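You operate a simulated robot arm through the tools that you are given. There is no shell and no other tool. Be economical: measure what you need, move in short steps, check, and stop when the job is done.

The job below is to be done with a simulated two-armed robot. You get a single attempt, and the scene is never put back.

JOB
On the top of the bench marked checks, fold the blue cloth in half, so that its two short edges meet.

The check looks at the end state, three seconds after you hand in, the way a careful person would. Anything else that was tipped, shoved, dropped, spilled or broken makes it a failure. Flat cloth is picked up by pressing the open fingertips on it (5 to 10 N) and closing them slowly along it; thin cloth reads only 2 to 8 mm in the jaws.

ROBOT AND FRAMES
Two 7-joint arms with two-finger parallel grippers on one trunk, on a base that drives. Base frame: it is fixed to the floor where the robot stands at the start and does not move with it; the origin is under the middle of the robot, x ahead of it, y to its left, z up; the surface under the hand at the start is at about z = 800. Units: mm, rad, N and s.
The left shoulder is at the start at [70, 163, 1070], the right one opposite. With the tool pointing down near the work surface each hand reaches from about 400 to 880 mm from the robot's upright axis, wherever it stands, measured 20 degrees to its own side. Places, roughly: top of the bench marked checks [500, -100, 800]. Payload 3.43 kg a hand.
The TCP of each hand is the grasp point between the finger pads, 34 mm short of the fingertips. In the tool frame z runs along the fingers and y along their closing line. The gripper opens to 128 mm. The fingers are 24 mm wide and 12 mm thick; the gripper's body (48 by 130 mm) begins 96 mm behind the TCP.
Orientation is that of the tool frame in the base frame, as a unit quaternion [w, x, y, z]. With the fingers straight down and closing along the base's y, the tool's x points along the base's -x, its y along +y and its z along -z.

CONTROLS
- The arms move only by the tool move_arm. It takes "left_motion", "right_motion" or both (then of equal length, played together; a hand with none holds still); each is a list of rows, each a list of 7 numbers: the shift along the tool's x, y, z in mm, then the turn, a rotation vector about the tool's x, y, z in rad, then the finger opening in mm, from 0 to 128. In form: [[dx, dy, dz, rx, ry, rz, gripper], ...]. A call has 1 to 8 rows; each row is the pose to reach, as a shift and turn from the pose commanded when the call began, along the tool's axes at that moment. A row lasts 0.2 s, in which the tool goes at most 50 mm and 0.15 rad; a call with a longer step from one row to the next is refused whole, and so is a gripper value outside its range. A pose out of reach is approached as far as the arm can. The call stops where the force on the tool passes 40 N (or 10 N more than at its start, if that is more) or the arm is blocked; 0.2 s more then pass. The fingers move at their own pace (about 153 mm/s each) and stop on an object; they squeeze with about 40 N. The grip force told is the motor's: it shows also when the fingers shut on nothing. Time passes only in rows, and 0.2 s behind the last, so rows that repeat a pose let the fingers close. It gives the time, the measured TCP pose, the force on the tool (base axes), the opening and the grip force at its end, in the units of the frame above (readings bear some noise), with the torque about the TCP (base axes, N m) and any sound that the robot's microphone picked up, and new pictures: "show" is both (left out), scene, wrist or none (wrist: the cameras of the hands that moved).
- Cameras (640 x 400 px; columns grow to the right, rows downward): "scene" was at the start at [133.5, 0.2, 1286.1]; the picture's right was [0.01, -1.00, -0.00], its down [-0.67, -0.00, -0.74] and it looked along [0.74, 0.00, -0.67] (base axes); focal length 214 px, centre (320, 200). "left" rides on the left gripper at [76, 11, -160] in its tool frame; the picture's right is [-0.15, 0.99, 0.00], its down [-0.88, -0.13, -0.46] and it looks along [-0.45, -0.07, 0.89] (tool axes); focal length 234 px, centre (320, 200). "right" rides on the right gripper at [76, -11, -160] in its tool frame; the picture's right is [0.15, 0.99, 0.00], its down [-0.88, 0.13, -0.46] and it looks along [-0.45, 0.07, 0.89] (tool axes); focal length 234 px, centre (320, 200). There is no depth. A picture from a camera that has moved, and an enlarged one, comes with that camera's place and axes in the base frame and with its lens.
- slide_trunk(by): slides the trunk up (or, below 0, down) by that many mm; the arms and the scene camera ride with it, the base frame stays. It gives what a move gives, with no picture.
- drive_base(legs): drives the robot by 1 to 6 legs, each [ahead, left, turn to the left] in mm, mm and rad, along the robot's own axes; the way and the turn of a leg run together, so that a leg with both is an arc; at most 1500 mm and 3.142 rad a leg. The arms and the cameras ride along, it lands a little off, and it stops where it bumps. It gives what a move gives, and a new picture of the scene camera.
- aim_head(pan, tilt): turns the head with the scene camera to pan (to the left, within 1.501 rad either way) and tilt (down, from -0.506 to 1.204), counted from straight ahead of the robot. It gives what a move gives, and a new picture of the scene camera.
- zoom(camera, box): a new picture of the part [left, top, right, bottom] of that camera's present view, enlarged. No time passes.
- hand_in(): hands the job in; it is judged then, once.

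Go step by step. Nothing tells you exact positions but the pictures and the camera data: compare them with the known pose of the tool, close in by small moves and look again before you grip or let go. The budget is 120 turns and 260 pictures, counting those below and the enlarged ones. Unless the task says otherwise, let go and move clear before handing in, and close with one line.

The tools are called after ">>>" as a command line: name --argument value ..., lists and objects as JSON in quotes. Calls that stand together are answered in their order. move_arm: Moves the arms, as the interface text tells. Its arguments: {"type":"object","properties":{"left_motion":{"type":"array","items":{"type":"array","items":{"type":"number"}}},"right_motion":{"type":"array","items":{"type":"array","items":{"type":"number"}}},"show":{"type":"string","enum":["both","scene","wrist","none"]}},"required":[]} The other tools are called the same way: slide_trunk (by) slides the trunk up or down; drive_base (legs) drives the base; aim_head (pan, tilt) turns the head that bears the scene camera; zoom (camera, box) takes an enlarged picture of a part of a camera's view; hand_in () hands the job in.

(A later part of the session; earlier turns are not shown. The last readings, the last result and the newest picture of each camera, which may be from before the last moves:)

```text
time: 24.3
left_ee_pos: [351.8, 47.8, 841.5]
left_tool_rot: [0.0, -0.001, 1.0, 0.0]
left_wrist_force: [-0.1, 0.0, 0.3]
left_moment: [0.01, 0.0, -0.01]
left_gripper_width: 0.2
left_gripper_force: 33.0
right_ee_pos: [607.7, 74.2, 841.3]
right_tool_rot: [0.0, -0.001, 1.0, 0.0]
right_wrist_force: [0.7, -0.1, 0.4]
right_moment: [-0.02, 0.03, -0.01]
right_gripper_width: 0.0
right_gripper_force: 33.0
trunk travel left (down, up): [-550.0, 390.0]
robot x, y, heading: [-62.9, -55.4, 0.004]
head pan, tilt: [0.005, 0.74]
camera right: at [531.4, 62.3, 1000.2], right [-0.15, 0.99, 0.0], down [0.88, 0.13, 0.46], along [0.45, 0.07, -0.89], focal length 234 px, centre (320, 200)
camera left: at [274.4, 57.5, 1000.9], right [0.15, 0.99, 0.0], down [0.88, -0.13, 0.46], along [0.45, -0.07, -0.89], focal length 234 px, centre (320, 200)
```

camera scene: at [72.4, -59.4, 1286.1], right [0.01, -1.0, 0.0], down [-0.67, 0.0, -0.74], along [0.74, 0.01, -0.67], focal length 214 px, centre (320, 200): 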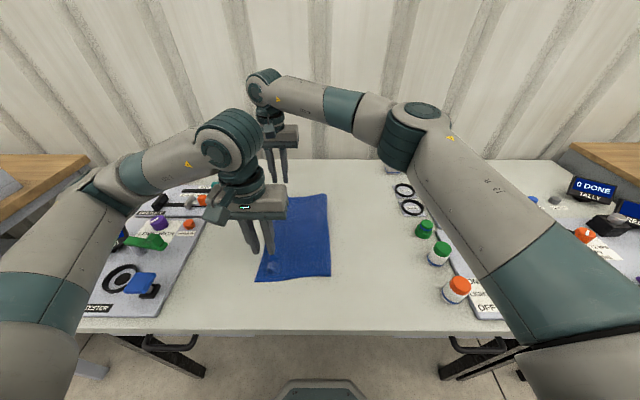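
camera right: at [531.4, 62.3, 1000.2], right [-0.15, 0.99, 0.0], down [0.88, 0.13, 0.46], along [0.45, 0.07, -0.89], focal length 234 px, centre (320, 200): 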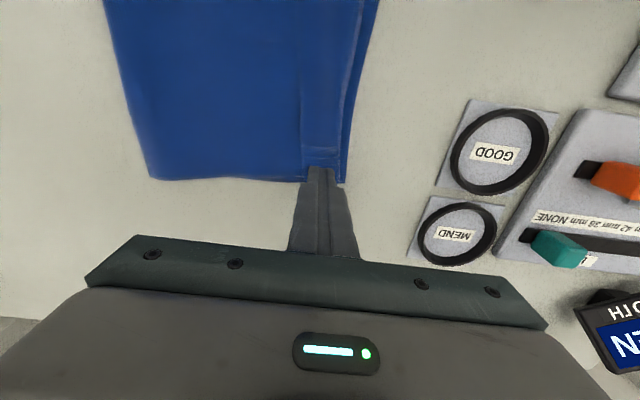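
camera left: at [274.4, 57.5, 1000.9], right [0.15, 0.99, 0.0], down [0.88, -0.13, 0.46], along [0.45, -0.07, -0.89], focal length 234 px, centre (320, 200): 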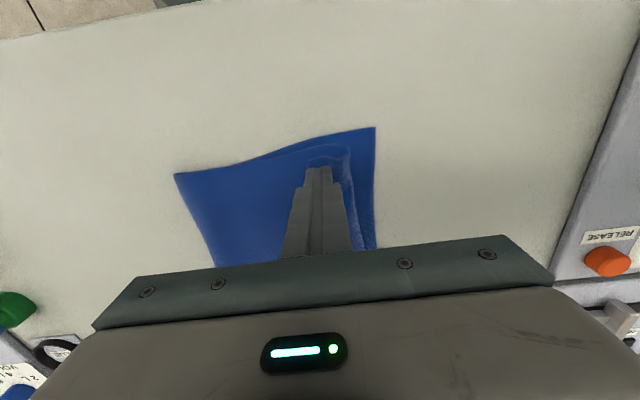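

>>> move_arm --left_motion '[[0, 0, 3, 0, 0, 0, 0], [0, 0, 4, 0, 0, 0, 0], [0, 0, 4, 0, 0, 0, 0]]' --right_motion '[[0, 0, 3, 0, 0, 0, 0], [0, 0, 4, 0, 0, 0, 0], [0, 0, 4, 0, 0, 0, 0]]' --show "none"

```text
time: 25.1
left_ee_pos: [351.1, 46.3, 836.5]
left_tool_rot: [0.001, 0.0, 1.0, 0.001]
left_wrist_force: [0.7, 0.1, 2.5]
left_moment: [0.01, -0.01, 0.01]
left_gripper_width: 0.0
left_gripper_force: 32.4
right_ee_pos: [608.8, 74.7, 838.5]
right_tool_rot: [0.002, 0.0, 1.0, -0.001]
right_wrist_force: [-0.8, 0.6, 1.9]
right_moment: [-0.03, 0.01, 0.02]
right_gripper_width: 0.0
right_gripper_force: 33.3
trunk travel left (down, up): [-550.0, 390.0]
robot x, y, heading: [-63.6, -59.4, -0.002]
head pan, tilt: [0.005, 0.74]
```

Both fingertips touch at about 2 N. I sweep them outward slowly.

>>> move_arm --left_motion '[[0, 7, 0.5, 0, 0, 0, 0], [0, 14, 0.5, 0, 0, 0, 0], [0, 21, 0.5, 0, 0, 0, 0], [0, 28, 0.5, 0, 0, 0, 0], [0, 35, 0.5, 0, 0, 0, 0], [0, 42, 0.5, 0, 0, 0, 0], [0, 49, 0.5, 0, 0, 0, 0], [0, 56, 0.5, 0, 0, 0, 0]]' --right_motion '[[0, 6, 0.5, 0, 0, 0, 0], [0, 12, 0.5, 0, 0, 0, 0], [0, 18, 0.5, 0, 0, 0, 0], [0, 24, 0.5, 0, 0, 0, 0], [0, 30, 0.5, 0, 0, 0, 0], [0, 36, 0.5, 0, 0, 0, 0], [0, 42, 0.5, 0, 0, 0, 0], [0, 48, 0.5, 0, 0, 0, 0]]' --show "wrist"

>>> zoom --camera "right" --box '[100, 0, 400, 200]'

>>> zoom --camera "left" --box '[140, 100, 400, 262]'

```text
time: 26.9
left_ee_pos: [350.8, 105.1, 836.9]
left_tool_rot: [0.0, -0.001, 1.0, -0.001]
left_wrist_force: [-0.3, -0.5, 2.5]
left_moment: [-0.04, 0.01, 0.0]
left_gripper_width: 0.4
left_gripper_force: 33.2
right_ee_pos: [606.8, 121.5, 837.2]
right_tool_rot: [0.0, -0.001, 1.0, -0.001]
right_wrist_force: [-0.3, -1.0, 4.6]
right_moment: [-0.02, 0.03, 0.0]
right_gripper_width: 0.0
right_gripper_force: 33.3
trunk travel left (down, up): [-550.0, 390.0]
robot x, y, heading: [-61.7, -58.7, 0.006]
head pan, tilt: [0.005, 0.74]
camera right: at [530.9, 110.4, 996.1], right [-0.15, 0.99, 0.0], down [0.88, 0.13, 0.46], along [0.45, 0.07, -0.89], focal length 234 px, centre (320, 200)
camera left: at [273.8, 113.9, 997.2], right [0.15, 0.99, 0.0], down [0.88, -0.13, 0.46], along [0.45, -0.07, -0.89], focal length 234 px, centre (320, 200)
```

right: 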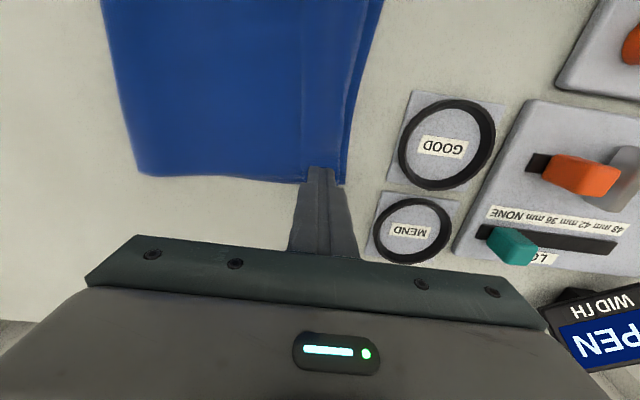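
left: 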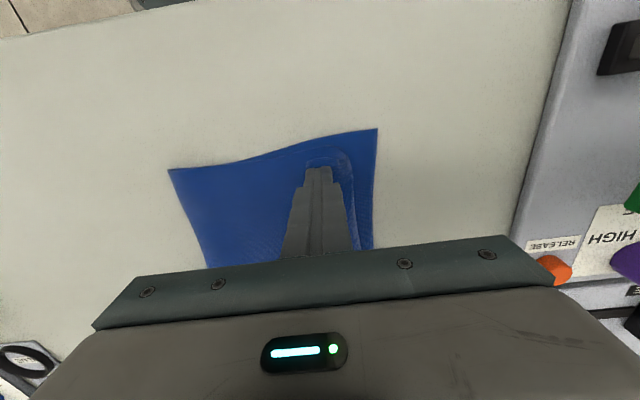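

```text
2.00 times, centred on (250, 100) of right
camera zoom: at [530.9, 110.4, 996.1], right [-0.15, 0.99, 0.0], down [0.88, 0.13, 0.46], along [0.45, 0.07, -0.89], focal length 468 px, centre (460, 400)
```

zoom: 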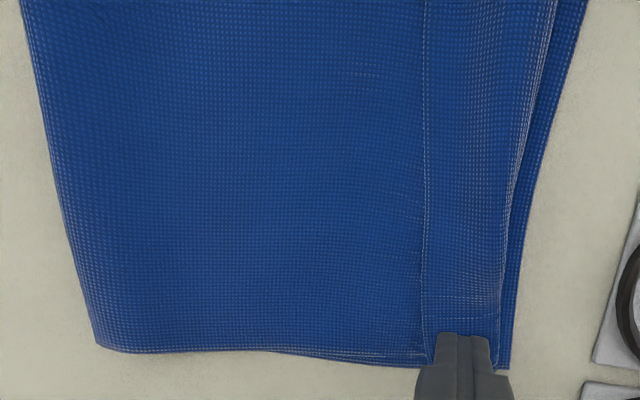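

```text
2.46 times, centred on (270, 181) of left
camera zoom: at [273.8, 113.9, 997.2], right [0.15, 0.99, 0.0], down [0.88, -0.13, 0.46], along [0.45, -0.07, -0.89], focal length 576 px, centre (443, 247)
```

zoom: 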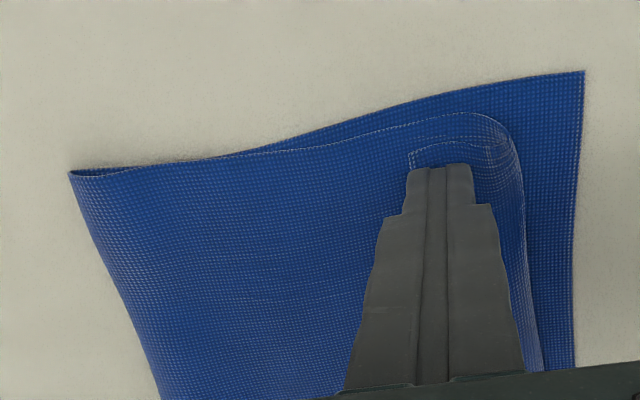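

Pressing drags the whole stack (the cloth has moved about 50 mm in +y), so sweeping won't unroll the strip. New plan: pinch the upper layer just inboard of the strip and lift it, so the strip hangs down and unrolls, then lay it down outward. I position both hands for that.

>>> move_arm --left_motion '[[0, 0, -15, 0, 0, 0, 0], [0, -22, -20, 0, 0, 0, 20], [0, -45, -20, 0, 0, 0, 34], [0, -45, -10, 0, 0, 0, 34], [0, -45, -3, 0, 0, 0, 34]]' --right_motion '[[0, 0, -15, 0, 0, 0, 0], [0, -23, -20, 0, 0, 0, 20], [0, -47, -20, 0, 0, 0, 34], [0, -47, -10, 0, 0, 0, 34], [0, -47, -3, 0, 0, 0, 34]]' --show "wrist"

>>> zoom --camera "right" --box '[100, 0, 420, 200]'

>>> zoom --camera "left" --box '[140, 100, 440, 262]'

```text
time: 28.1
left_ee_pos: [352.1, 58.3, 840.4]
left_tool_rot: [0.0, -0.001, 1.0, -0.001]
left_wrist_force: [0.4, -0.1, -0.5]
left_moment: [0.0, 0.0, 0.0]
left_gripper_width: 34.2
left_gripper_force: 0.1
right_ee_pos: [607.6, 73.0, 839.9]
right_tool_rot: [0.0, -0.001, 1.0, 0.0]
right_wrist_force: [1.0, -0.3, -0.6]
right_moment: [0.04, 0.0, -0.01]
right_gripper_width: 33.9
right_gripper_force: 0.1
trunk travel left (down, up): [-550.0, 390.0]
robot x, y, heading: [-61.9, -60.6, 0.005]
head pan, tilt: [0.005, 0.74]
camera right: at [532.0, 62.4, 998.2], right [-0.15, 0.99, 0.0], down [0.88, 0.13, 0.46], along [0.45, 0.07, -0.89], focal length 234 px, centre (320, 200)
camera left: at [275.2, 68.5, 999.7], right [0.15, 0.99, 0.0], down [0.88, -0.13, 0.46], along [0.45, -0.07, -0.89], focal length 234 px, centre (320, 200)
```

right: 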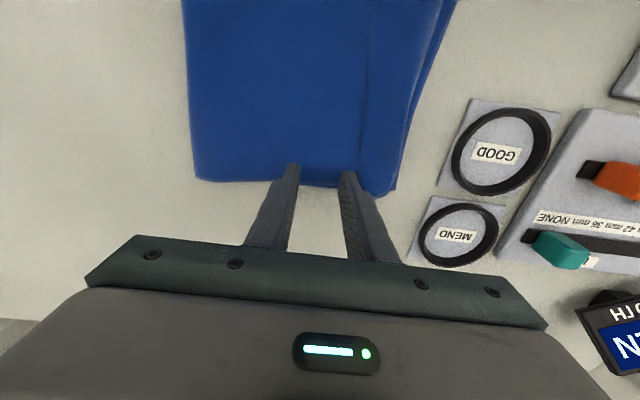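
left: 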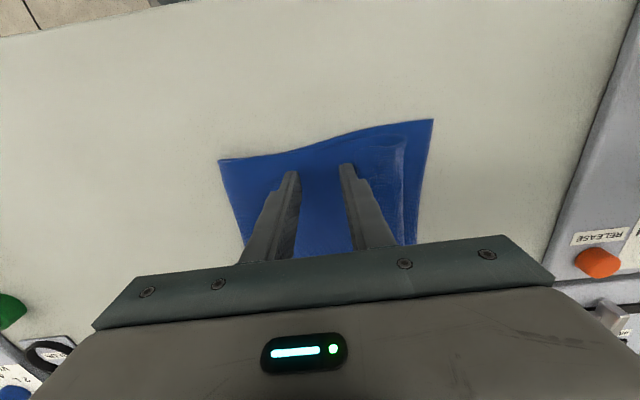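

```text
2.00 times, centred on (260, 100) of right
camera zoom: at [532.0, 62.4, 998.2], right [-0.15, 0.99, 0.0], down [0.88, 0.13, 0.46], along [0.45, 0.07, -0.89], focal length 468 px, centre (440, 400)
```

zoom: 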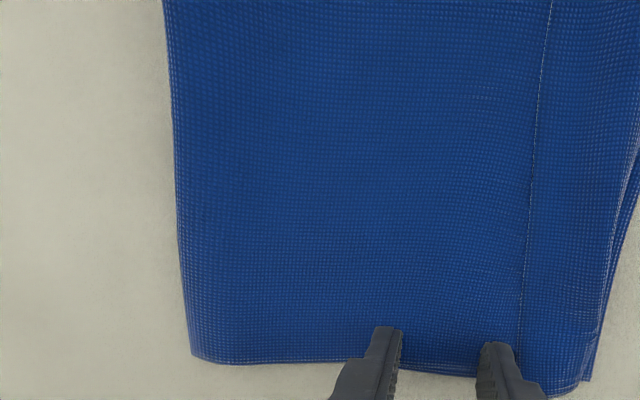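

```text
2.13 times, centred on (290, 181) of left
camera zoom: at [275.2, 68.5, 999.7], right [0.15, 0.99, 0.0], down [0.88, -0.13, 0.46], along [0.45, -0.07, -0.89], focal length 500 px, centre (384, 240)
```

zoom: 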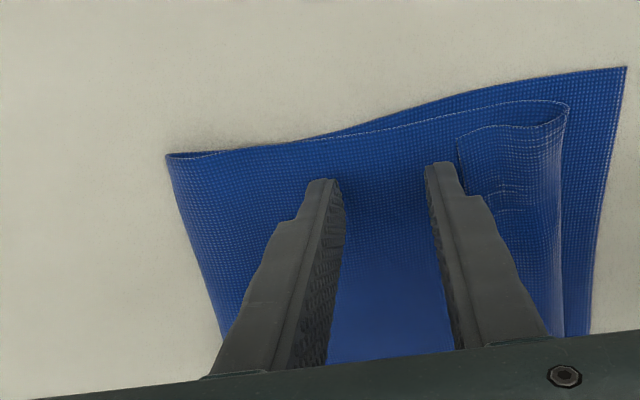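

Positions are good. I nudge the right hand in slightly and touch down lightly.

>>> move_arm --left_motion '[[0, 0, 2, 0, 0, 0, 34], [0, 0, 4, 0, 0, 0, 34], [0, 0, 4, 0, 0, 0, 34]]' --right_motion '[[6, -4, 1, 0, 0, 0, 34], [6, -4, 3, 0, 0, 0, 34], [6, -4, 3, 0, 0, 0, 34]]' --show "none"

```text
time: 28.9
left_ee_pos: [351.1, 58.1, 836.4]
left_tool_rot: [0.001, -0.001, 1.0, 0.0]
left_wrist_force: [1.1, 0.9, 5.5]
left_moment: [0.01, 0.01, 0.0]
left_gripper_width: 33.8
left_gripper_force: 0.1
right_ee_pos: [601.0, 71.8, 837.7]
right_tool_rot: [0.0, -0.001, 1.0, 0.0]
right_wrist_force: [0.2, -0.4, 1.3]
right_moment: [0.01, -0.02, 0.02]
right_gripper_width: 34.1
right_gripper_force: 0.1
trunk travel left (down, up): [-550.0, 390.0]
robot x, y, heading: [-59.8, -58.7, 0.003]
head pan, tilt: [0.005, 0.74]
```

Left touches at 5.5 N and right at 1.3 N. I close slowly with slightly more pressure on the right.

>>> move_arm --left_motion '[[0, 0, -0.3, 0, 0, 0, 30], [0, 0, -0.3, 0, 0, 0, 26], [0, 0, -0.3, 0, 0, 0, 22], [0, 0, -0.3, 0, 0, 0, 17], [0, 0, -0.3, 0, 0, 0, 12], [0, 0, -0.3, 0, 0, 0, 8], [0, 0, -0.3, 0, 0, 0, 4], [0, 0, -0.3, 0, 0, 0, 0]]' --right_motion '[[0, 0, 0.7, 0, 0, 0, 30], [0, 0, 0.7, 0, 0, 0, 26], [0, 0, 0.7, 0, 0, 0, 22], [0, 0, 0.7, 0, 0, 0, 17], [0, 0, 0.7, 0, 0, 0, 12], [0, 0, 0.7, 0, 0, 0, 8], [0, 0, 0.7, 0, 0, 0, 4], [0, 0, 0.7, 0, 0, 0, 0]]' --show "wrist"

>>> zoom --camera "right" --box '[100, 0, 420, 200]'

>>> zoom --camera "left" --box '[140, 100, 440, 262]'

```text
time: 30.7
left_ee_pos: [350.9, 59.1, 836.6]
left_tool_rot: [-0.001, -0.002, 1.0, 0.0]
left_wrist_force: [1.1, 0.4, 4.2]
left_moment: [0.04, -0.02, -0.01]
left_gripper_width: 1.6
left_gripper_force: 36.2
right_ee_pos: [600.5, 71.8, 837.6]
right_tool_rot: [0.001, -0.001, 1.0, 0.001]
right_wrist_force: [-0.4, -0.6, 4.2]
right_moment: [0.03, 0.05, 0.02]
right_gripper_width: 0.0
right_gripper_force: 33.7
trunk travel left (down, up): [-550.0, 390.0]
robot x, y, heading: [-60.3, -60.0, -0.001]
head pan, tilt: [0.005, 0.74]
camera right: at [525.0, 59.2, 995.2], right [-0.15, 0.99, 0.0], down [0.88, 0.13, 0.46], along [0.45, 0.07, -0.89], focal length 234 px, centre (320, 200)
camera left: at [274.2, 68.7, 996.3], right [0.15, 0.99, 0.0], down [0.88, -0.13, 0.46], along [0.45, -0.07, -0.89], focal length 234 px, centre (320, 200)
```

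right: 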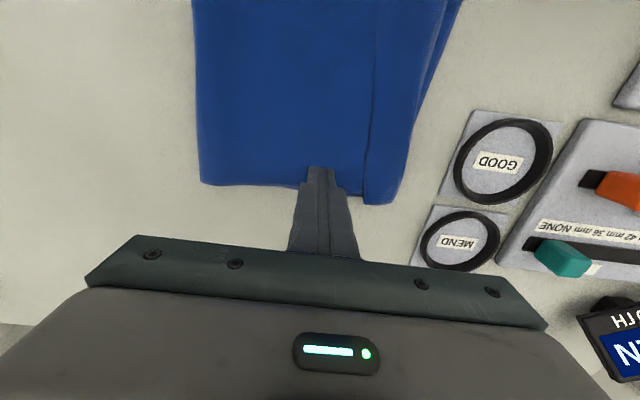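
left: 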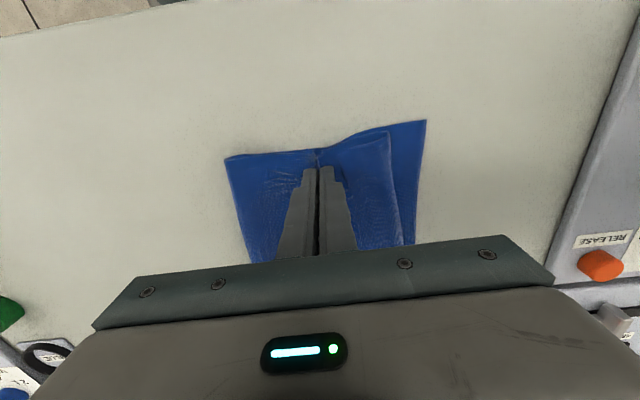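

```text
2.00 times, centred on (260, 100) of right
camera zoom: at [525.0, 59.2, 995.2], right [-0.15, 0.99, 0.0], down [0.88, 0.13, 0.46], along [0.45, 0.07, -0.89], focal length 468 px, centre (440, 400)
```

zoom: 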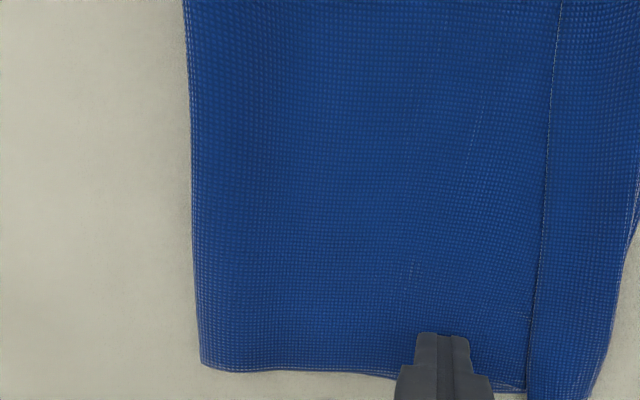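

```text
2.13 times, centred on (290, 181) of left
camera zoom: at [274.2, 68.7, 996.3], right [0.15, 0.99, 0.0], down [0.88, -0.13, 0.46], along [0.45, -0.07, -0.89], focal length 500 px, centre (384, 240)
```

zoom: 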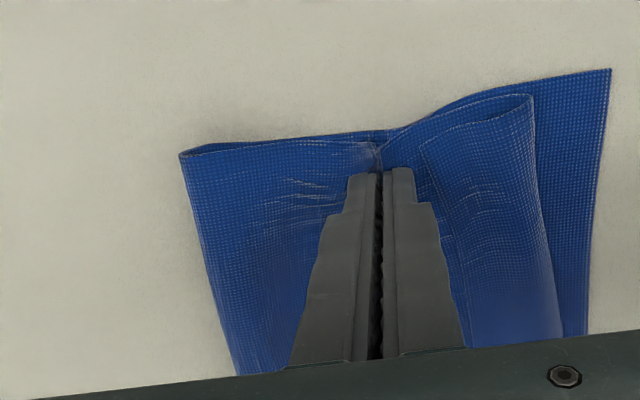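

The left hand pinched just the upper layer; the right one slipped. I re-open the right hand wider and press more firmly.

>>> move_arm --right_motion '[[0, 0, -8, 0, 0, 0, 0], [0, -4, -8, 0, 0, 0, 20], [0, -4, -8, 0, 0, 0, 40], [0, -4, -3, 0, 0, 0, 40], [0, -4, 0.7, 0, 0, 0, 40], [0, -4, 1.0, 0, 0, 0, 40]]' --show "none"

```text
time: 32.1
left_ee_pos: [351.7, 57.6, 837.2]
left_tool_rot: [0.001, -0.002, 1.0, 0.0]
left_wrist_force: [1.1, 0.1, 3.2]
left_moment: [0.01, -0.01, -0.03]
left_gripper_width: 1.6
left_gripper_force: 36.0
right_ee_pos: [601.3, 67.3, 837.0]
right_tool_rot: [0.0, 0.0, 1.0, 0.0]
right_wrist_force: [-0.3, -1.1, 5.2]
right_moment: [-0.01, 0.01, -0.01]
right_gripper_width: 39.9
right_gripper_force: 0.1
trunk travel left (down, up): [-550.0, 390.0]
robot x, y, heading: [-61.6, -60.8, -0.001]
head pan, tilt: [0.005, 0.74]
```

>>> move_arm --right_motion '[[0, 0, 0.5, 0, 0, 0, 35], [0, 0, 0.5, 0, 0, 0, 30], [0, 0, 0.5, 0, 0, 0, 25], [0, 0, 0.5, 0, 0, 0, 20], [0, 0, 0.5, 0, 0, 0, 15], [0, 0, 0.5, 0, 0, 0, 10], [0, 0, 0.5, 0, 0, 0, 5], [0, 0, 0.5, 0, 0, 0, 0]]' --show "wrist"

>>> zoom --camera "right" --box '[100, 0, 420, 200]'

```text
time: 33.9
left_ee_pos: [350.9, 57.4, 836.9]
left_tool_rot: [0.001, -0.001, 1.0, 0.0]
left_wrist_force: [1.2, 0.0, 1.9]
left_moment: [0.0, -0.01, -0.02]
left_gripper_width: 1.6
left_gripper_force: 36.4
right_ee_pos: [600.9, 65.8, 836.7]
right_tool_rot: [0.001, 0.0, 1.0, 0.0]
right_wrist_force: [-2.3, -1.6, 11.2]
right_moment: [0.01, 0.11, 0.0]
right_gripper_width: 5.2
right_gripper_force: 39.7
trunk travel left (down, up): [-550.0, 390.0]
robot x, y, heading: [-59.1, -61.4, 0.0]
head pan, tilt: [0.005, 0.74]
camera right: at [524.5, 55.0, 995.0], right [-0.15, 0.99, 0.0], down [0.88, 0.13, 0.46], along [0.45, 0.07, -0.89], focal length 234 px, centre (320, 200)
```

right: 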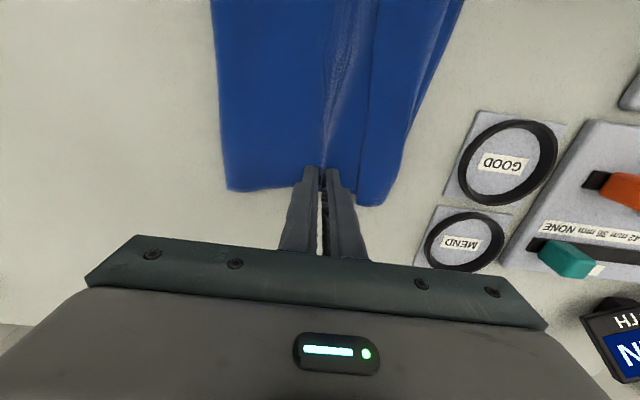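

```text
2.00 times, centred on (260, 100) of right
camera zoom: at [524.5, 55.0, 995.0], right [-0.15, 0.99, 0.0], down [0.88, 0.13, 0.46], along [0.45, 0.07, -0.89], focal length 468 px, centre (440, 400)
```

zoom: 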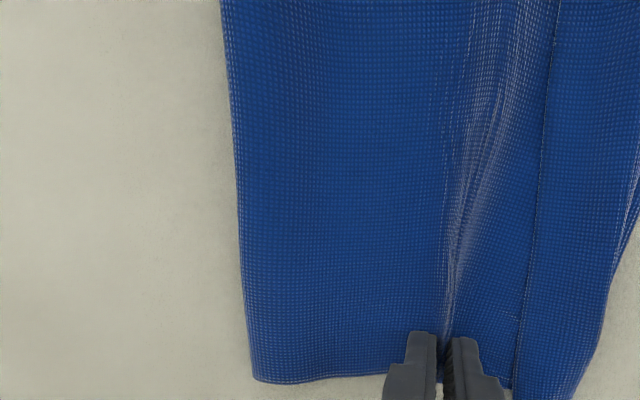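

The right hand reads 5.2 mm, which means both layers. I open it and retry a bit lighter and narrower.

>>> move_arm --right_motion '[[0, 0, 0, 0, 0, 0, 15], [0, 0, 0, 0, 0, 0, 30], [0, 0, 0, 0, 0, 0, 42], [0, 0, -8, 0, 0, 0, 42], [0, 0, -8, 0, 0, 0, 36], [0, 0, -3, 0, 0, 0, 36], [0, 0, -0.3, 0, 0, 0, 36], [0, 0, -0.3, 0, 0, 0, 36]]' --show "wrist"

>>> zoom --camera "right" --box '[100, 0, 420, 200]'

```text
time: 35.7
left_ee_pos: [351.2, 57.5, 837.2]
left_tool_rot: [0.001, 0.0, 1.0, 0.0]
left_wrist_force: [0.1, -1.2, 2.4]
left_moment: [-0.01, 0.02, 0.01]
left_gripper_width: 1.5
left_gripper_force: 36.3
right_ee_pos: [601.2, 65.8, 837.2]
right_tool_rot: [0.001, 0.0, 1.0, -0.001]
right_wrist_force: [-1.3, 0.0, 8.4]
right_moment: [0.04, 0.04, 0.01]
right_gripper_width: 36.2
right_gripper_force: 0.3
trunk travel left (down, up): [-550.0, 390.0]
robot x, y, heading: [-60.1, -57.3, 0.001]
head pan, tilt: [0.005, 0.74]
camera right: at [525.0, 55.0, 995.0], right [-0.15, 0.99, 0.0], down [0.88, 0.13, 0.46], along [0.45, 0.07, -0.89], focal length 234 px, centre (320, 200)
```

right: 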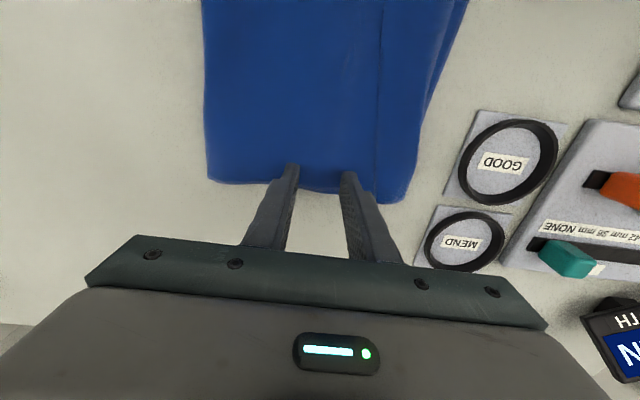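

```text
2.00 times, centred on (260, 100) of right
camera zoom: at [525.0, 55.0, 995.0], right [-0.15, 0.99, 0.0], down [0.88, 0.13, 0.46], along [0.45, 0.07, -0.89], focal length 468 px, centre (440, 400)
```

zoom: 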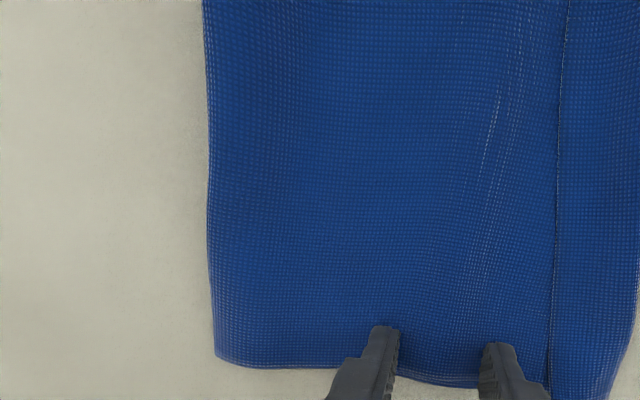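

>>> move_arm --right_motion '[[0, 0, -0.5, 0, 0, 0, 32], [0, 0, -0.5, 0, 0, 0, 28], [0, 0, -0.5, 0, 0, 0, 23], [0, 0, -0.5, 0, 0, 0, 18], [0, 0, -0.5, 0, 0, 0, 13], [0, 0, -0.5, 0, 0, 0, 9], [0, 0, -0.5, 0, 0, 0, 4], [0, 0, -0.5, 0, 0, 0, 0]]' --show "none"

>>> zoom --camera "right" --box '[100, 0, 420, 200]'

```text
time: 37.5
left_ee_pos: [351.5, 57.3, 837.6]
left_tool_rot: [0.002, -0.001, 1.0, 0.0]
left_wrist_force: [1.0, -0.5, 3.6]
left_moment: [-0.01, 0.0, -0.04]
left_gripper_width: 1.7
left_gripper_force: 35.9
right_ee_pos: [601.2, 66.6, 837.2]
right_tool_rot: [0.001, 0.0, 1.0, 0.0]
right_wrist_force: [-1.5, 0.0, 6.2]
right_moment: [0.02, 0.09, -0.02]
right_gripper_width: 5.0
right_gripper_force: 39.5
trunk travel left (down, up): [-550.0, 390.0]
robot x, y, heading: [-56.8, -57.6, 0.004]
head pan, tilt: [0.005, 0.74]
```

```text
2.00 times, centred on (260, 100) of right
camera zoom: at [525.1, 54.9, 995.2], right [-0.15, 0.99, 0.0], down [0.88, 0.13, 0.46], along [0.45, 0.07, -0.89], focal length 468 px, centre (440, 400)
```

zoom: 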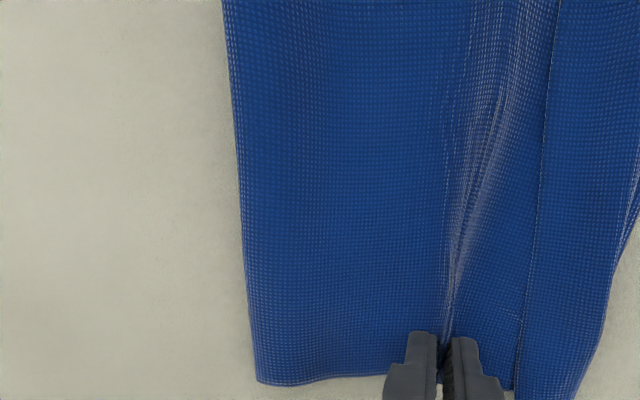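

Still both layers, since the leftover wrinkle is there. I release and move to fresh cloth 16 mm further inboard with a 34 mm opening.

>>> move_arm --right_motion '[[0, 0, 0, 0, 0, 0, 15], [0, 0, 0, 0, 0, 0, 30], [0, 0, 0, 0, 0, 0, 44], [0, 0, -8, 0, 0, 0, 44], [0, -16, -8, 0, 0, 0, 34], [0, -16, -3, 0, 0, 0, 34], [0, -16, 0, 0, 0, 0, 34], [0, -16, 0, 0, 0, 0, 34]]' --show "none"

>>> zoom --camera "right" --box '[100, 0, 420, 200]'

```text
time: 39.3
left_ee_pos: [350.0, 57.6, 836.4]
left_tool_rot: [0.0, 0.0, 1.0, 0.0]
left_wrist_force: [0.6, -0.2, 3.7]
left_moment: [0.0, -0.02, -0.02]
left_gripper_width: 1.4
left_gripper_force: 35.9
right_ee_pos: [601.8, 51.4, 836.3]
right_tool_rot: [0.001, 0.0, 1.0, 0.0]
right_wrist_force: [-1.4, 0.7, 4.2]
right_moment: [-0.03, 0.02, -0.01]
right_gripper_width: 33.9
right_gripper_force: 0.1
trunk travel left (down, up): [-550.0, 390.0]
robot x, y, heading: [-61.5, -59.2, -0.0]
head pan, tilt: [0.005, 0.74]
```

```text
2.00 times, centred on (260, 100) of right
camera zoom: at [525.4, 39.3, 995.3], right [-0.15, 0.99, 0.0], down [0.88, 0.13, 0.46], along [0.45, 0.07, -0.89], focal length 468 px, centre (440, 400)
```

zoom: 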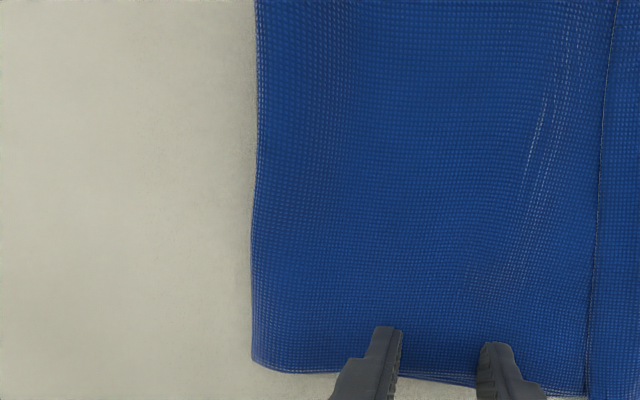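

>>> move_arm --right_motion '[[0, 0, 0.2, 0, 0, 0, 30], [0, 0, 0.2, 0, 0, 0, 26], [0, 0, 0.2, 0, 0, 0, 22], [0, 0, 0.2, 0, 0, 0, 17], [0, 0, 0.2, 0, 0, 0, 12], [0, 0, 0.2, 0, 0, 0, 8], [0, 0, 0.2, 0, 0, 0, 4], [0, 0, 0.2, 0, 0, 0, 0]]' --show "none"

>>> zoom --camera "right" --box '[100, 0, 420, 200]'

```text
time: 41.1
left_ee_pos: [350.4, 58.1, 836.4]
left_tool_rot: [0.001, -0.001, 1.0, 0.0]
left_wrist_force: [1.6, -0.4, 3.1]
left_moment: [0.02, -0.02, -0.02]
left_gripper_width: 1.6
left_gripper_force: 36.7
right_ee_pos: [602.3, 51.6, 836.1]
right_tool_rot: [0.0, -0.001, 1.0, 0.0]
right_wrist_force: [-2.0, 0.2, 6.7]
right_moment: [-0.02, 0.11, 0.04]
right_gripper_width: 5.4
right_gripper_force: 39.3
trunk travel left (down, up): [-550.0, 390.0]
robot x, y, heading: [-63.3, -60.3, 0.0]
head pan, tilt: [0.005, 0.74]
```

```text
2.00 times, centred on (260, 100) of right
camera zoom: at [525.0, 39.3, 995.3], right [-0.15, 0.99, 0.0], down [0.88, 0.13, 0.46], along [0.45, 0.07, -0.89], focal length 468 px, centre (440, 400)
```

zoom: 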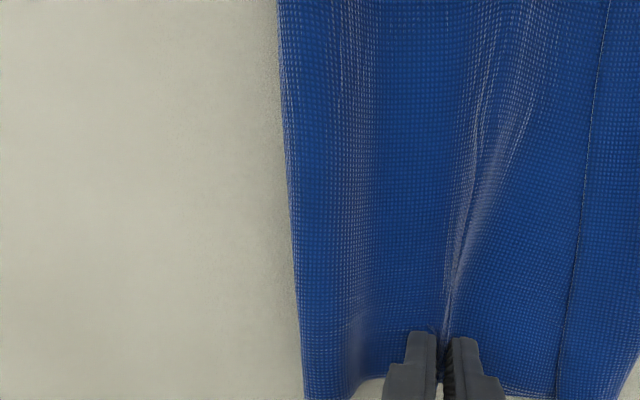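

Both layers again (5.4 mm). I'll release and retry with much lighter pressure.

>>> move_arm --right_motion '[[0, 0, 0, 0, 0, 0, 15], [0, 0, 0, 0, 0, 0, 30], [0, 0, 0, 0, 0, 0, 44], [0, 0, -8, 0, 0, 0, 44], [0, 12, -8, 0, 0, 0, 38], [0, 12, -3, 0, 0, 0, 38], [0, 12, -1.6, 0, 0, 0, 38], [0, 12, -1.6, 0, 0, 0, 38]]' --show "none"

>>> zoom --camera "right" --box '[100, 0, 420, 200]'

```text
time: 42.9
left_ee_pos: [352.4, 58.2, 837.8]
left_tool_rot: [0.0, 0.0, 1.0, -0.001]
left_wrist_force: [0.5, -0.2, 5.2]
left_moment: [-0.05, 0.08, 0.0]
left_gripper_width: 1.6
left_gripper_force: 36.5
right_ee_pos: [601.6, 62.7, 837.7]
right_tool_rot: [0.0, -0.001, 1.0, -0.001]
right_wrist_force: [0.1, 0.8, -0.2]
right_moment: [0.01, 0.03, -0.01]
right_gripper_width: 38.1
right_gripper_force: 0.0
trunk travel left (down, up): [-550.0, 390.0]
robot x, y, heading: [-59.8, -63.9, 0.003]
head pan, tilt: [0.005, 0.74]
```

```text
2.00 times, centred on (260, 100) of right
camera zoom: at [525.6, 51.6, 996.0], right [-0.15, 0.99, 0.0], down [0.88, 0.13, 0.46], along [0.45, 0.07, -0.89], focal length 468 px, centre (440, 400)
```

zoom: 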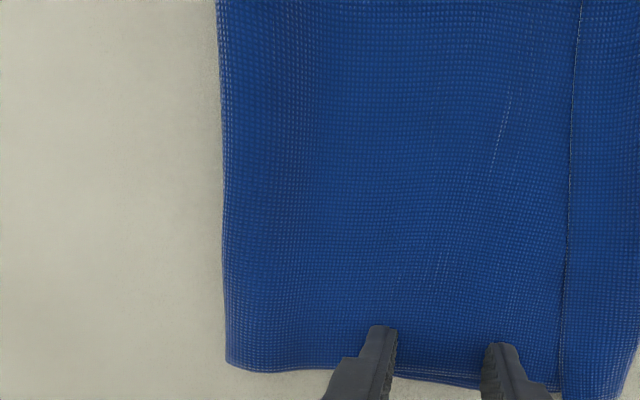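

>>> move_arm --right_motion '[[0, 0, 0.8, 0, 0, 0, 34], [0, 0, 0.8, 0, 0, 0, 30], [0, 0, 0.8, 0, 0, 0, 25], [0, 0, 0.6, 0, 0, 0, 20], [0, 0, 0.4, 0, 0, 0, 15], [0, 0, 0.2, 0, 0, 0, 10], [0, 0, 0, 0, 0, 0, 5], [0, 0, 0, 0, 0, 0, 0]]' --show "none"

>>> zoom --camera "right" --box '[100, 0, 420, 200]'

```text
time: 44.7
left_ee_pos: [351.8, 57.8, 836.1]
left_tool_rot: [0.0, -0.001, 1.0, 0.0]
left_wrist_force: [0.6, -0.5, 4.6]
left_moment: [0.0, 0.02, -0.03]
left_gripper_width: 1.4
left_gripper_force: 36.1
right_ee_pos: [602.2, 62.7, 838.2]
right_tool_rot: [0.0, -0.001, 1.0, 0.0]
right_wrist_force: [-0.4, -0.1, 3.2]
right_moment: [-0.01, 0.07, 0.03]
right_gripper_width: 4.4
right_gripper_force: 38.4
trunk travel left (down, up): [-550.0, 390.0]
robot x, y, heading: [-59.9, -59.2, -0.002]
head pan, tilt: [0.005, 0.74]
```

```text
2.00 times, centred on (260, 100) of right
camera zoom: at [525.3, 51.2, 996.2], right [-0.15, 0.99, 0.0], down [0.88, 0.13, 0.46], along [0.45, 0.07, -0.89], focal length 468 px, centre (440, 400)
```

zoom: 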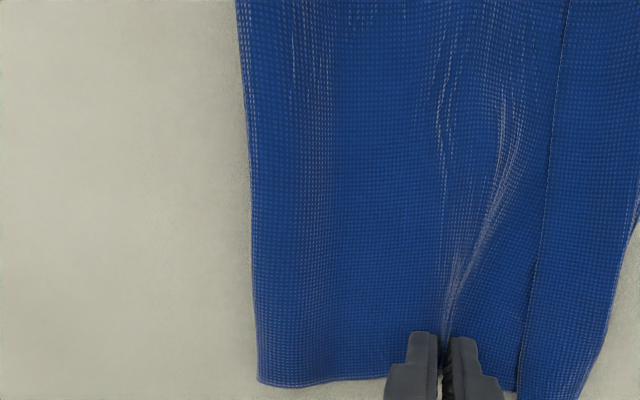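

The reading is 4.4 mm, so part of the lower layer may be in the grip, which is still acceptable for unrolling the strip. I lift both hands and look.

>>> move_arm --left_motion '[[0, 0, -15, 0, 0, 0, 0], [0, 0, -30, 0, 0, 0, 0], [0, 0, -45, 0, 0, 0, 0], [0, -5, -60, 0, 0, 0, 0], [0, -10, -70, 0, 0, 0, 0], [0, -10, -70, 0, 0, 0, 0]]' --right_motion '[[0, 0, -15, 0, 0, 0, 0], [0, 0, -30, 0, 0, 0, 0], [0, 0, -45, 0, 0, 0, 0], [0, -5, -60, 0, 0, 0, 0], [0, -10, -70, 0, 0, 0, 0], [0, -10, -70, 0, 0, 0, 0]]'

>>> zoom --camera "scene" --box '[210, 150, 370, 300]'

```text
time: 46.1
left_ee_pos: [351.0, 49.0, 906.4]
left_tool_rot: [0.0, 0.0, 1.0, 0.0]
left_wrist_force: [0.6, 0.1, 1.0]
left_moment: [-0.01, -0.01, -0.02]
left_gripper_width: 1.7
left_gripper_force: 36.0
right_ee_pos: [602.1, 53.0, 906.6]
right_tool_rot: [0.0, 0.0, 1.0, -0.001]
right_wrist_force: [-0.1, 0.5, 0.0]
right_moment: [0.01, -0.01, 0.04]
right_gripper_width: 4.0
right_gripper_force: 39.3
trunk travel left (down, up): [-550.0, 390.0]
robot x, y, heading: [-64.4, -60.8, 0.005]
head pan, tilt: [0.005, 0.74]
camera scene: at [73.8, -58.9, 1286.1], right [0.01, -1.0, 0.0], down [-0.67, -0.01, -0.74], along [0.74, 0.01, -0.67], focal length 214 px, centre (320, 200)
camera right: at [525.8, 41.8, 1065.6], right [-0.15, 0.99, 0.0], down [0.88, 0.13, 0.46], along [0.45, 0.07, -0.89], focal length 234 px, centre (320, 200)
camera left: at [274.2, 59.2, 1066.1], right [0.14, 0.99, 0.0], down [0.88, -0.13, 0.46], along [0.45, -0.07, -0.89], focal length 234 px, centre (320, 200)
```

scene: 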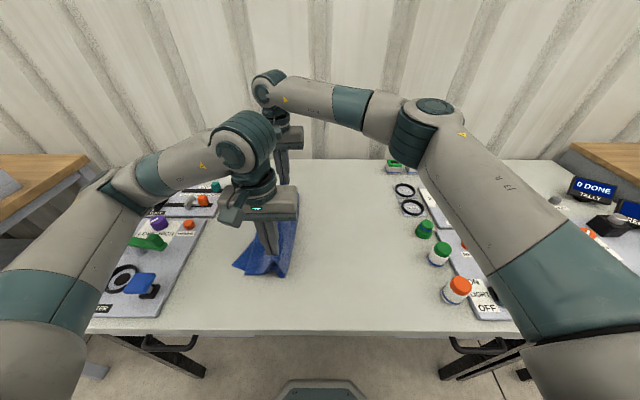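
right: 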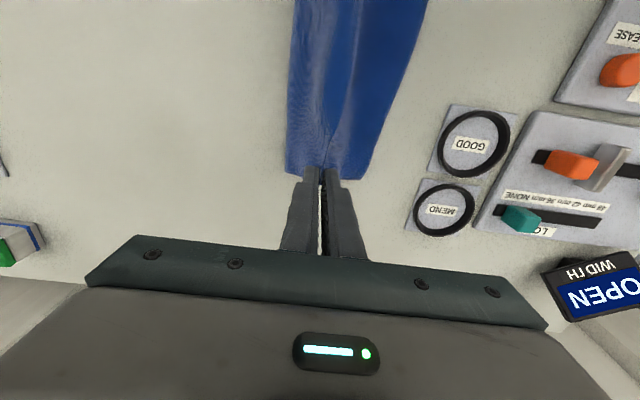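
left: 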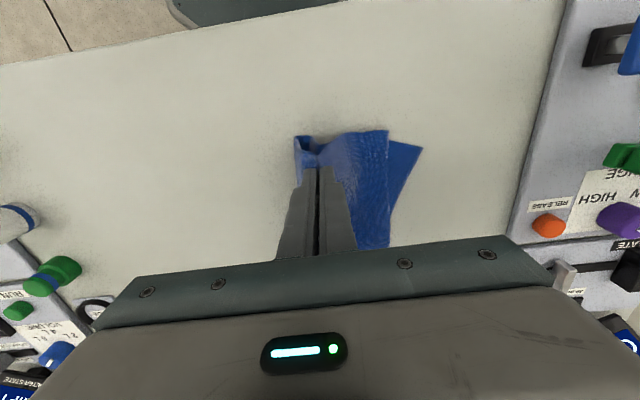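

```text
2.67 times, centred on (290, 225) of scene
camera zoom: at [73.8, -58.9, 1286.1], right [0.01, -1.0, 0.0], down [-0.67, -0.01, -0.74], along [0.74, 0.01, -0.67], focal length 572 px, centre (400, 133)
```

zoom: 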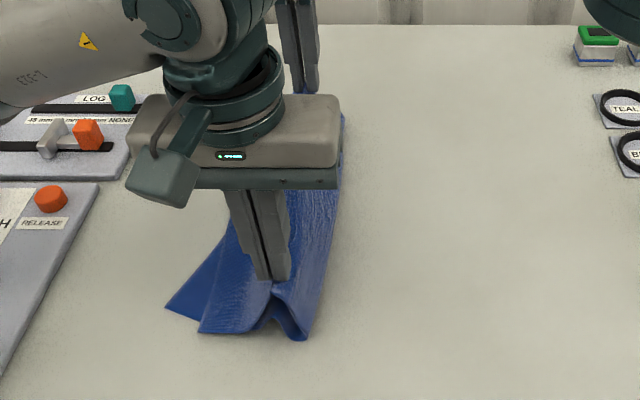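

>>> zoom --camera "left" --box '[260, 110, 440, 260]'

>>> zoom --camera "right" --box '[260, 0, 460, 190]'

```text
2.67 times, centred on (350, 185) of left
camera zoom: at [274.2, 59.2, 1066.1], right [0.14, 0.99, 0.0], down [0.88, -0.13, 0.46], along [0.45, -0.07, -0.89], focal length 624 px, centre (240, 240)
```

zoom: 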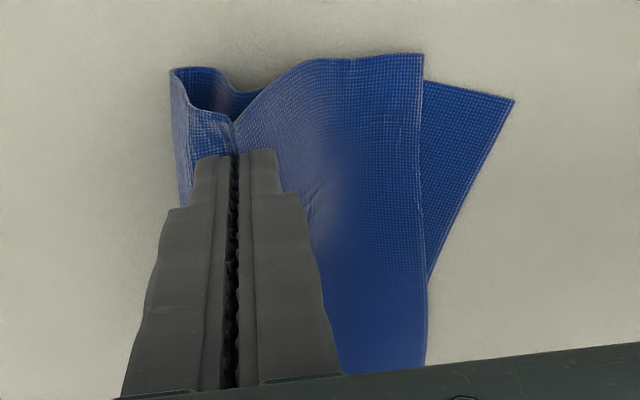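

```text
2.11 times, centred on (360, 95) of right
camera zoom: at [525.8, 41.8, 1065.6], right [-0.15, 0.99, 0.0], down [0.88, 0.13, 0.46], along [0.45, 0.07, -0.89], focal length 493 px, centre (236, 421)
```

zoom: 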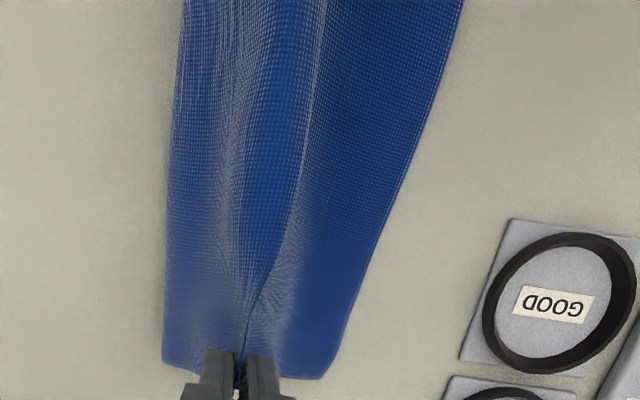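

The strip has unrolled and hangs flat outward at both ends. I lower it, laying it toward +y, and release with a gentle spread.

>>> move_arm --left_motion '[[0, 2, 20, 0, 0, 0, 0], [0, 5, 40, 0, 0, 0, 0], [0, 8, 58, 0, 0, 0, 0], [0, 8, 66, 0, 0, 0, 0], [0, 8, 67, 0, 0, 0, 10], [0, 8, 67, 0, 0, 0, 22], [0, 8, 67, 0, 0, 0, 36], [0, 8, 67, 0, 0, 0, 44]]' --right_motion '[[0, 2, 20, 0, 0, 0, 0], [0, 5, 40, 0, 0, 0, 0], [0, 8, 58, 0, 0, 0, 0], [0, 8, 66, 0, 0, 0, 0], [0, 8, 68, 0, 0, 0, 10], [0, 8, 68, 0, 0, 0, 22], [0, 8, 68, 0, 0, 0, 36], [0, 8, 68, 0, 0, 0, 44]]' --show "none"

>>> move_arm --left_motion '[[0, 0, -25, 0, 0, 0, 44], [0, 0, -60, 0, 0, 0, 44], [0, 0, -100, 0, 0, 0, 44], [0, 0, -120, 0, 0, 0, 44]]' --right_motion '[[0, 0, -25, 0, 0, 0, 44], [0, 0, -60, 0, 0, 0, 44], [0, 0, -100, 0, 0, 0, 44], [0, 0, -120, 0, 0, 0, 44]]'

>>> zoom --camera "left" --box '[180, 80, 440, 260]'

>>> zoom --camera "right" --box '[180, 0, 460, 190]'

```text
time: 47.9
left_ee_pos: [351.6, 56.0, 838.9]
left_tool_rot: [0.0, -0.001, 1.0, 0.0]
left_wrist_force: [0.6, 0.9, -0.6]
left_moment: [0.02, 0.0, 0.02]
left_gripper_width: 44.0
left_gripper_force: 0.1
right_ee_pos: [601.4, 62.8, 839.6]
right_tool_rot: [-0.001, 0.0, 1.0, -0.001]
right_wrist_force: [0.3, 0.2, 1.3]
right_moment: [-0.04, 0.0, -0.01]
right_gripper_width: 43.9
right_gripper_force: 0.0
trunk travel left (down, up): [-550.0, 390.0]
robot x, y, heading: [-58.0, -59.6, 0.002]
head pan, tilt: [0.005, 0.74]
```

```text
time: 48.9
left_ee_pos: [349.9, 55.5, 960.1]
left_tool_rot: [0.001, -0.001, 1.0, 0.0]
left_wrist_force: [0.7, -0.3, -0.6]
left_moment: [0.0, -0.03, -0.04]
left_gripper_width: 43.9
left_gripper_force: 0.0
right_ee_pos: [602.2, 60.9, 958.5]
right_tool_rot: [-0.001, 0.0, 1.0, -0.001]
right_wrist_force: [0.9, 0.2, 0.3]
right_moment: [0.0, -0.03, -0.02]
right_gripper_width: 44.1
right_gripper_force: 0.0
trunk travel left (down, up): [-550.0, 390.0]
robot x, y, heading: [-64.2, -58.7, 0.004]
head pan, tilt: [0.005, 0.74]
camera scene: at [73.5, -59.1, 1286.0], right [0.01, -1.0, 0.0], down [-0.67, 0.0, -0.74], along [0.74, 0.01, -0.67], focal length 214 px, centre (320, 200)
camera right: at [524.9, 49.2, 1117.7], right [-0.15, 0.99, 0.0], down [0.88, 0.13, 0.46], along [0.45, 0.07, -0.89], focal length 234 px, centre (320, 200)
camera left: at [273.5, 67.1, 1119.4], right [0.15, 0.99, 0.0], down [0.88, -0.13, 0.46], along [0.45, -0.07, -0.89], focal length 234 px, centre (320, 200)
```

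scene: 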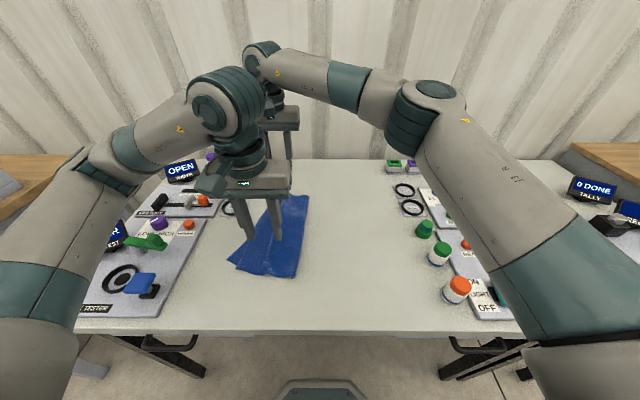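
right: 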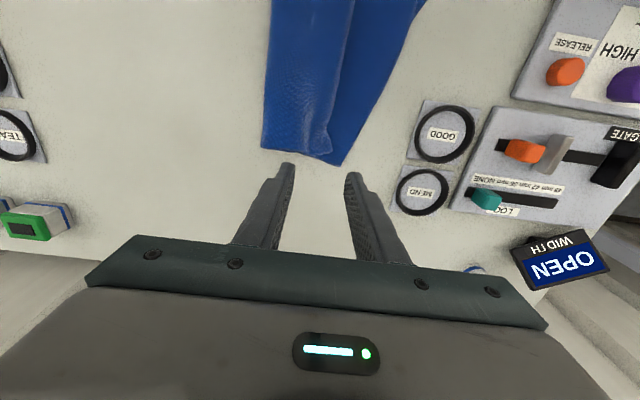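
left: 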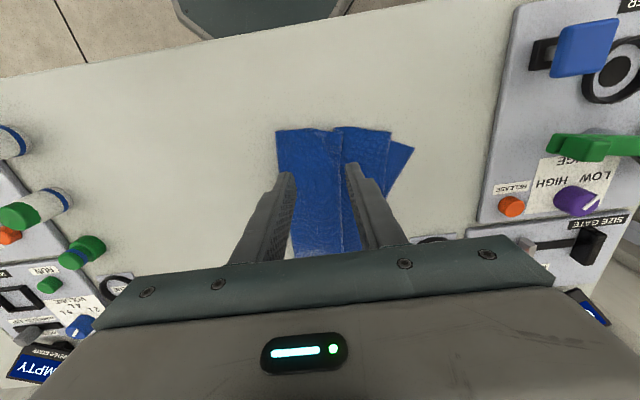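

```text
2.22 times, centred on (310, 170) of left
camera zoom: at [273.5, 67.1, 1119.4], right [0.15, 0.99, 0.0], down [0.88, -0.13, 0.46], along [0.45, -0.07, -0.89], focal length 520 px, centre (342, 267)
```

zoom: 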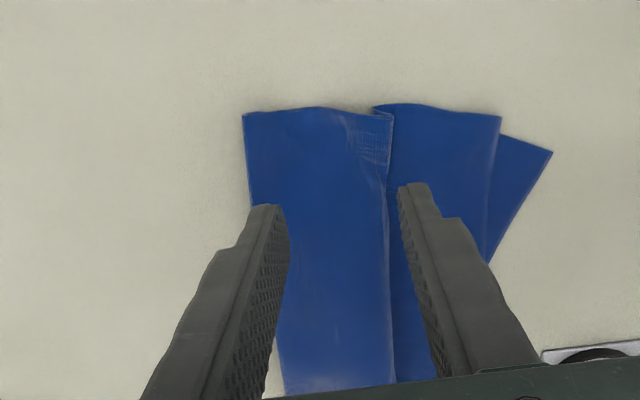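

```text
2.11 times, centred on (320, 95) of right
camera zoom: at [524.9, 49.2, 1117.7], right [-0.15, 0.99, 0.0], down [0.88, 0.13, 0.46], along [0.45, 0.07, -0.89], focal length 493 px, centre (320, 421)
```

zoom: 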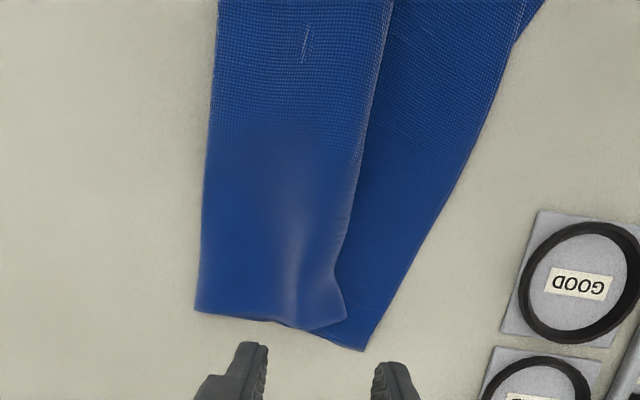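

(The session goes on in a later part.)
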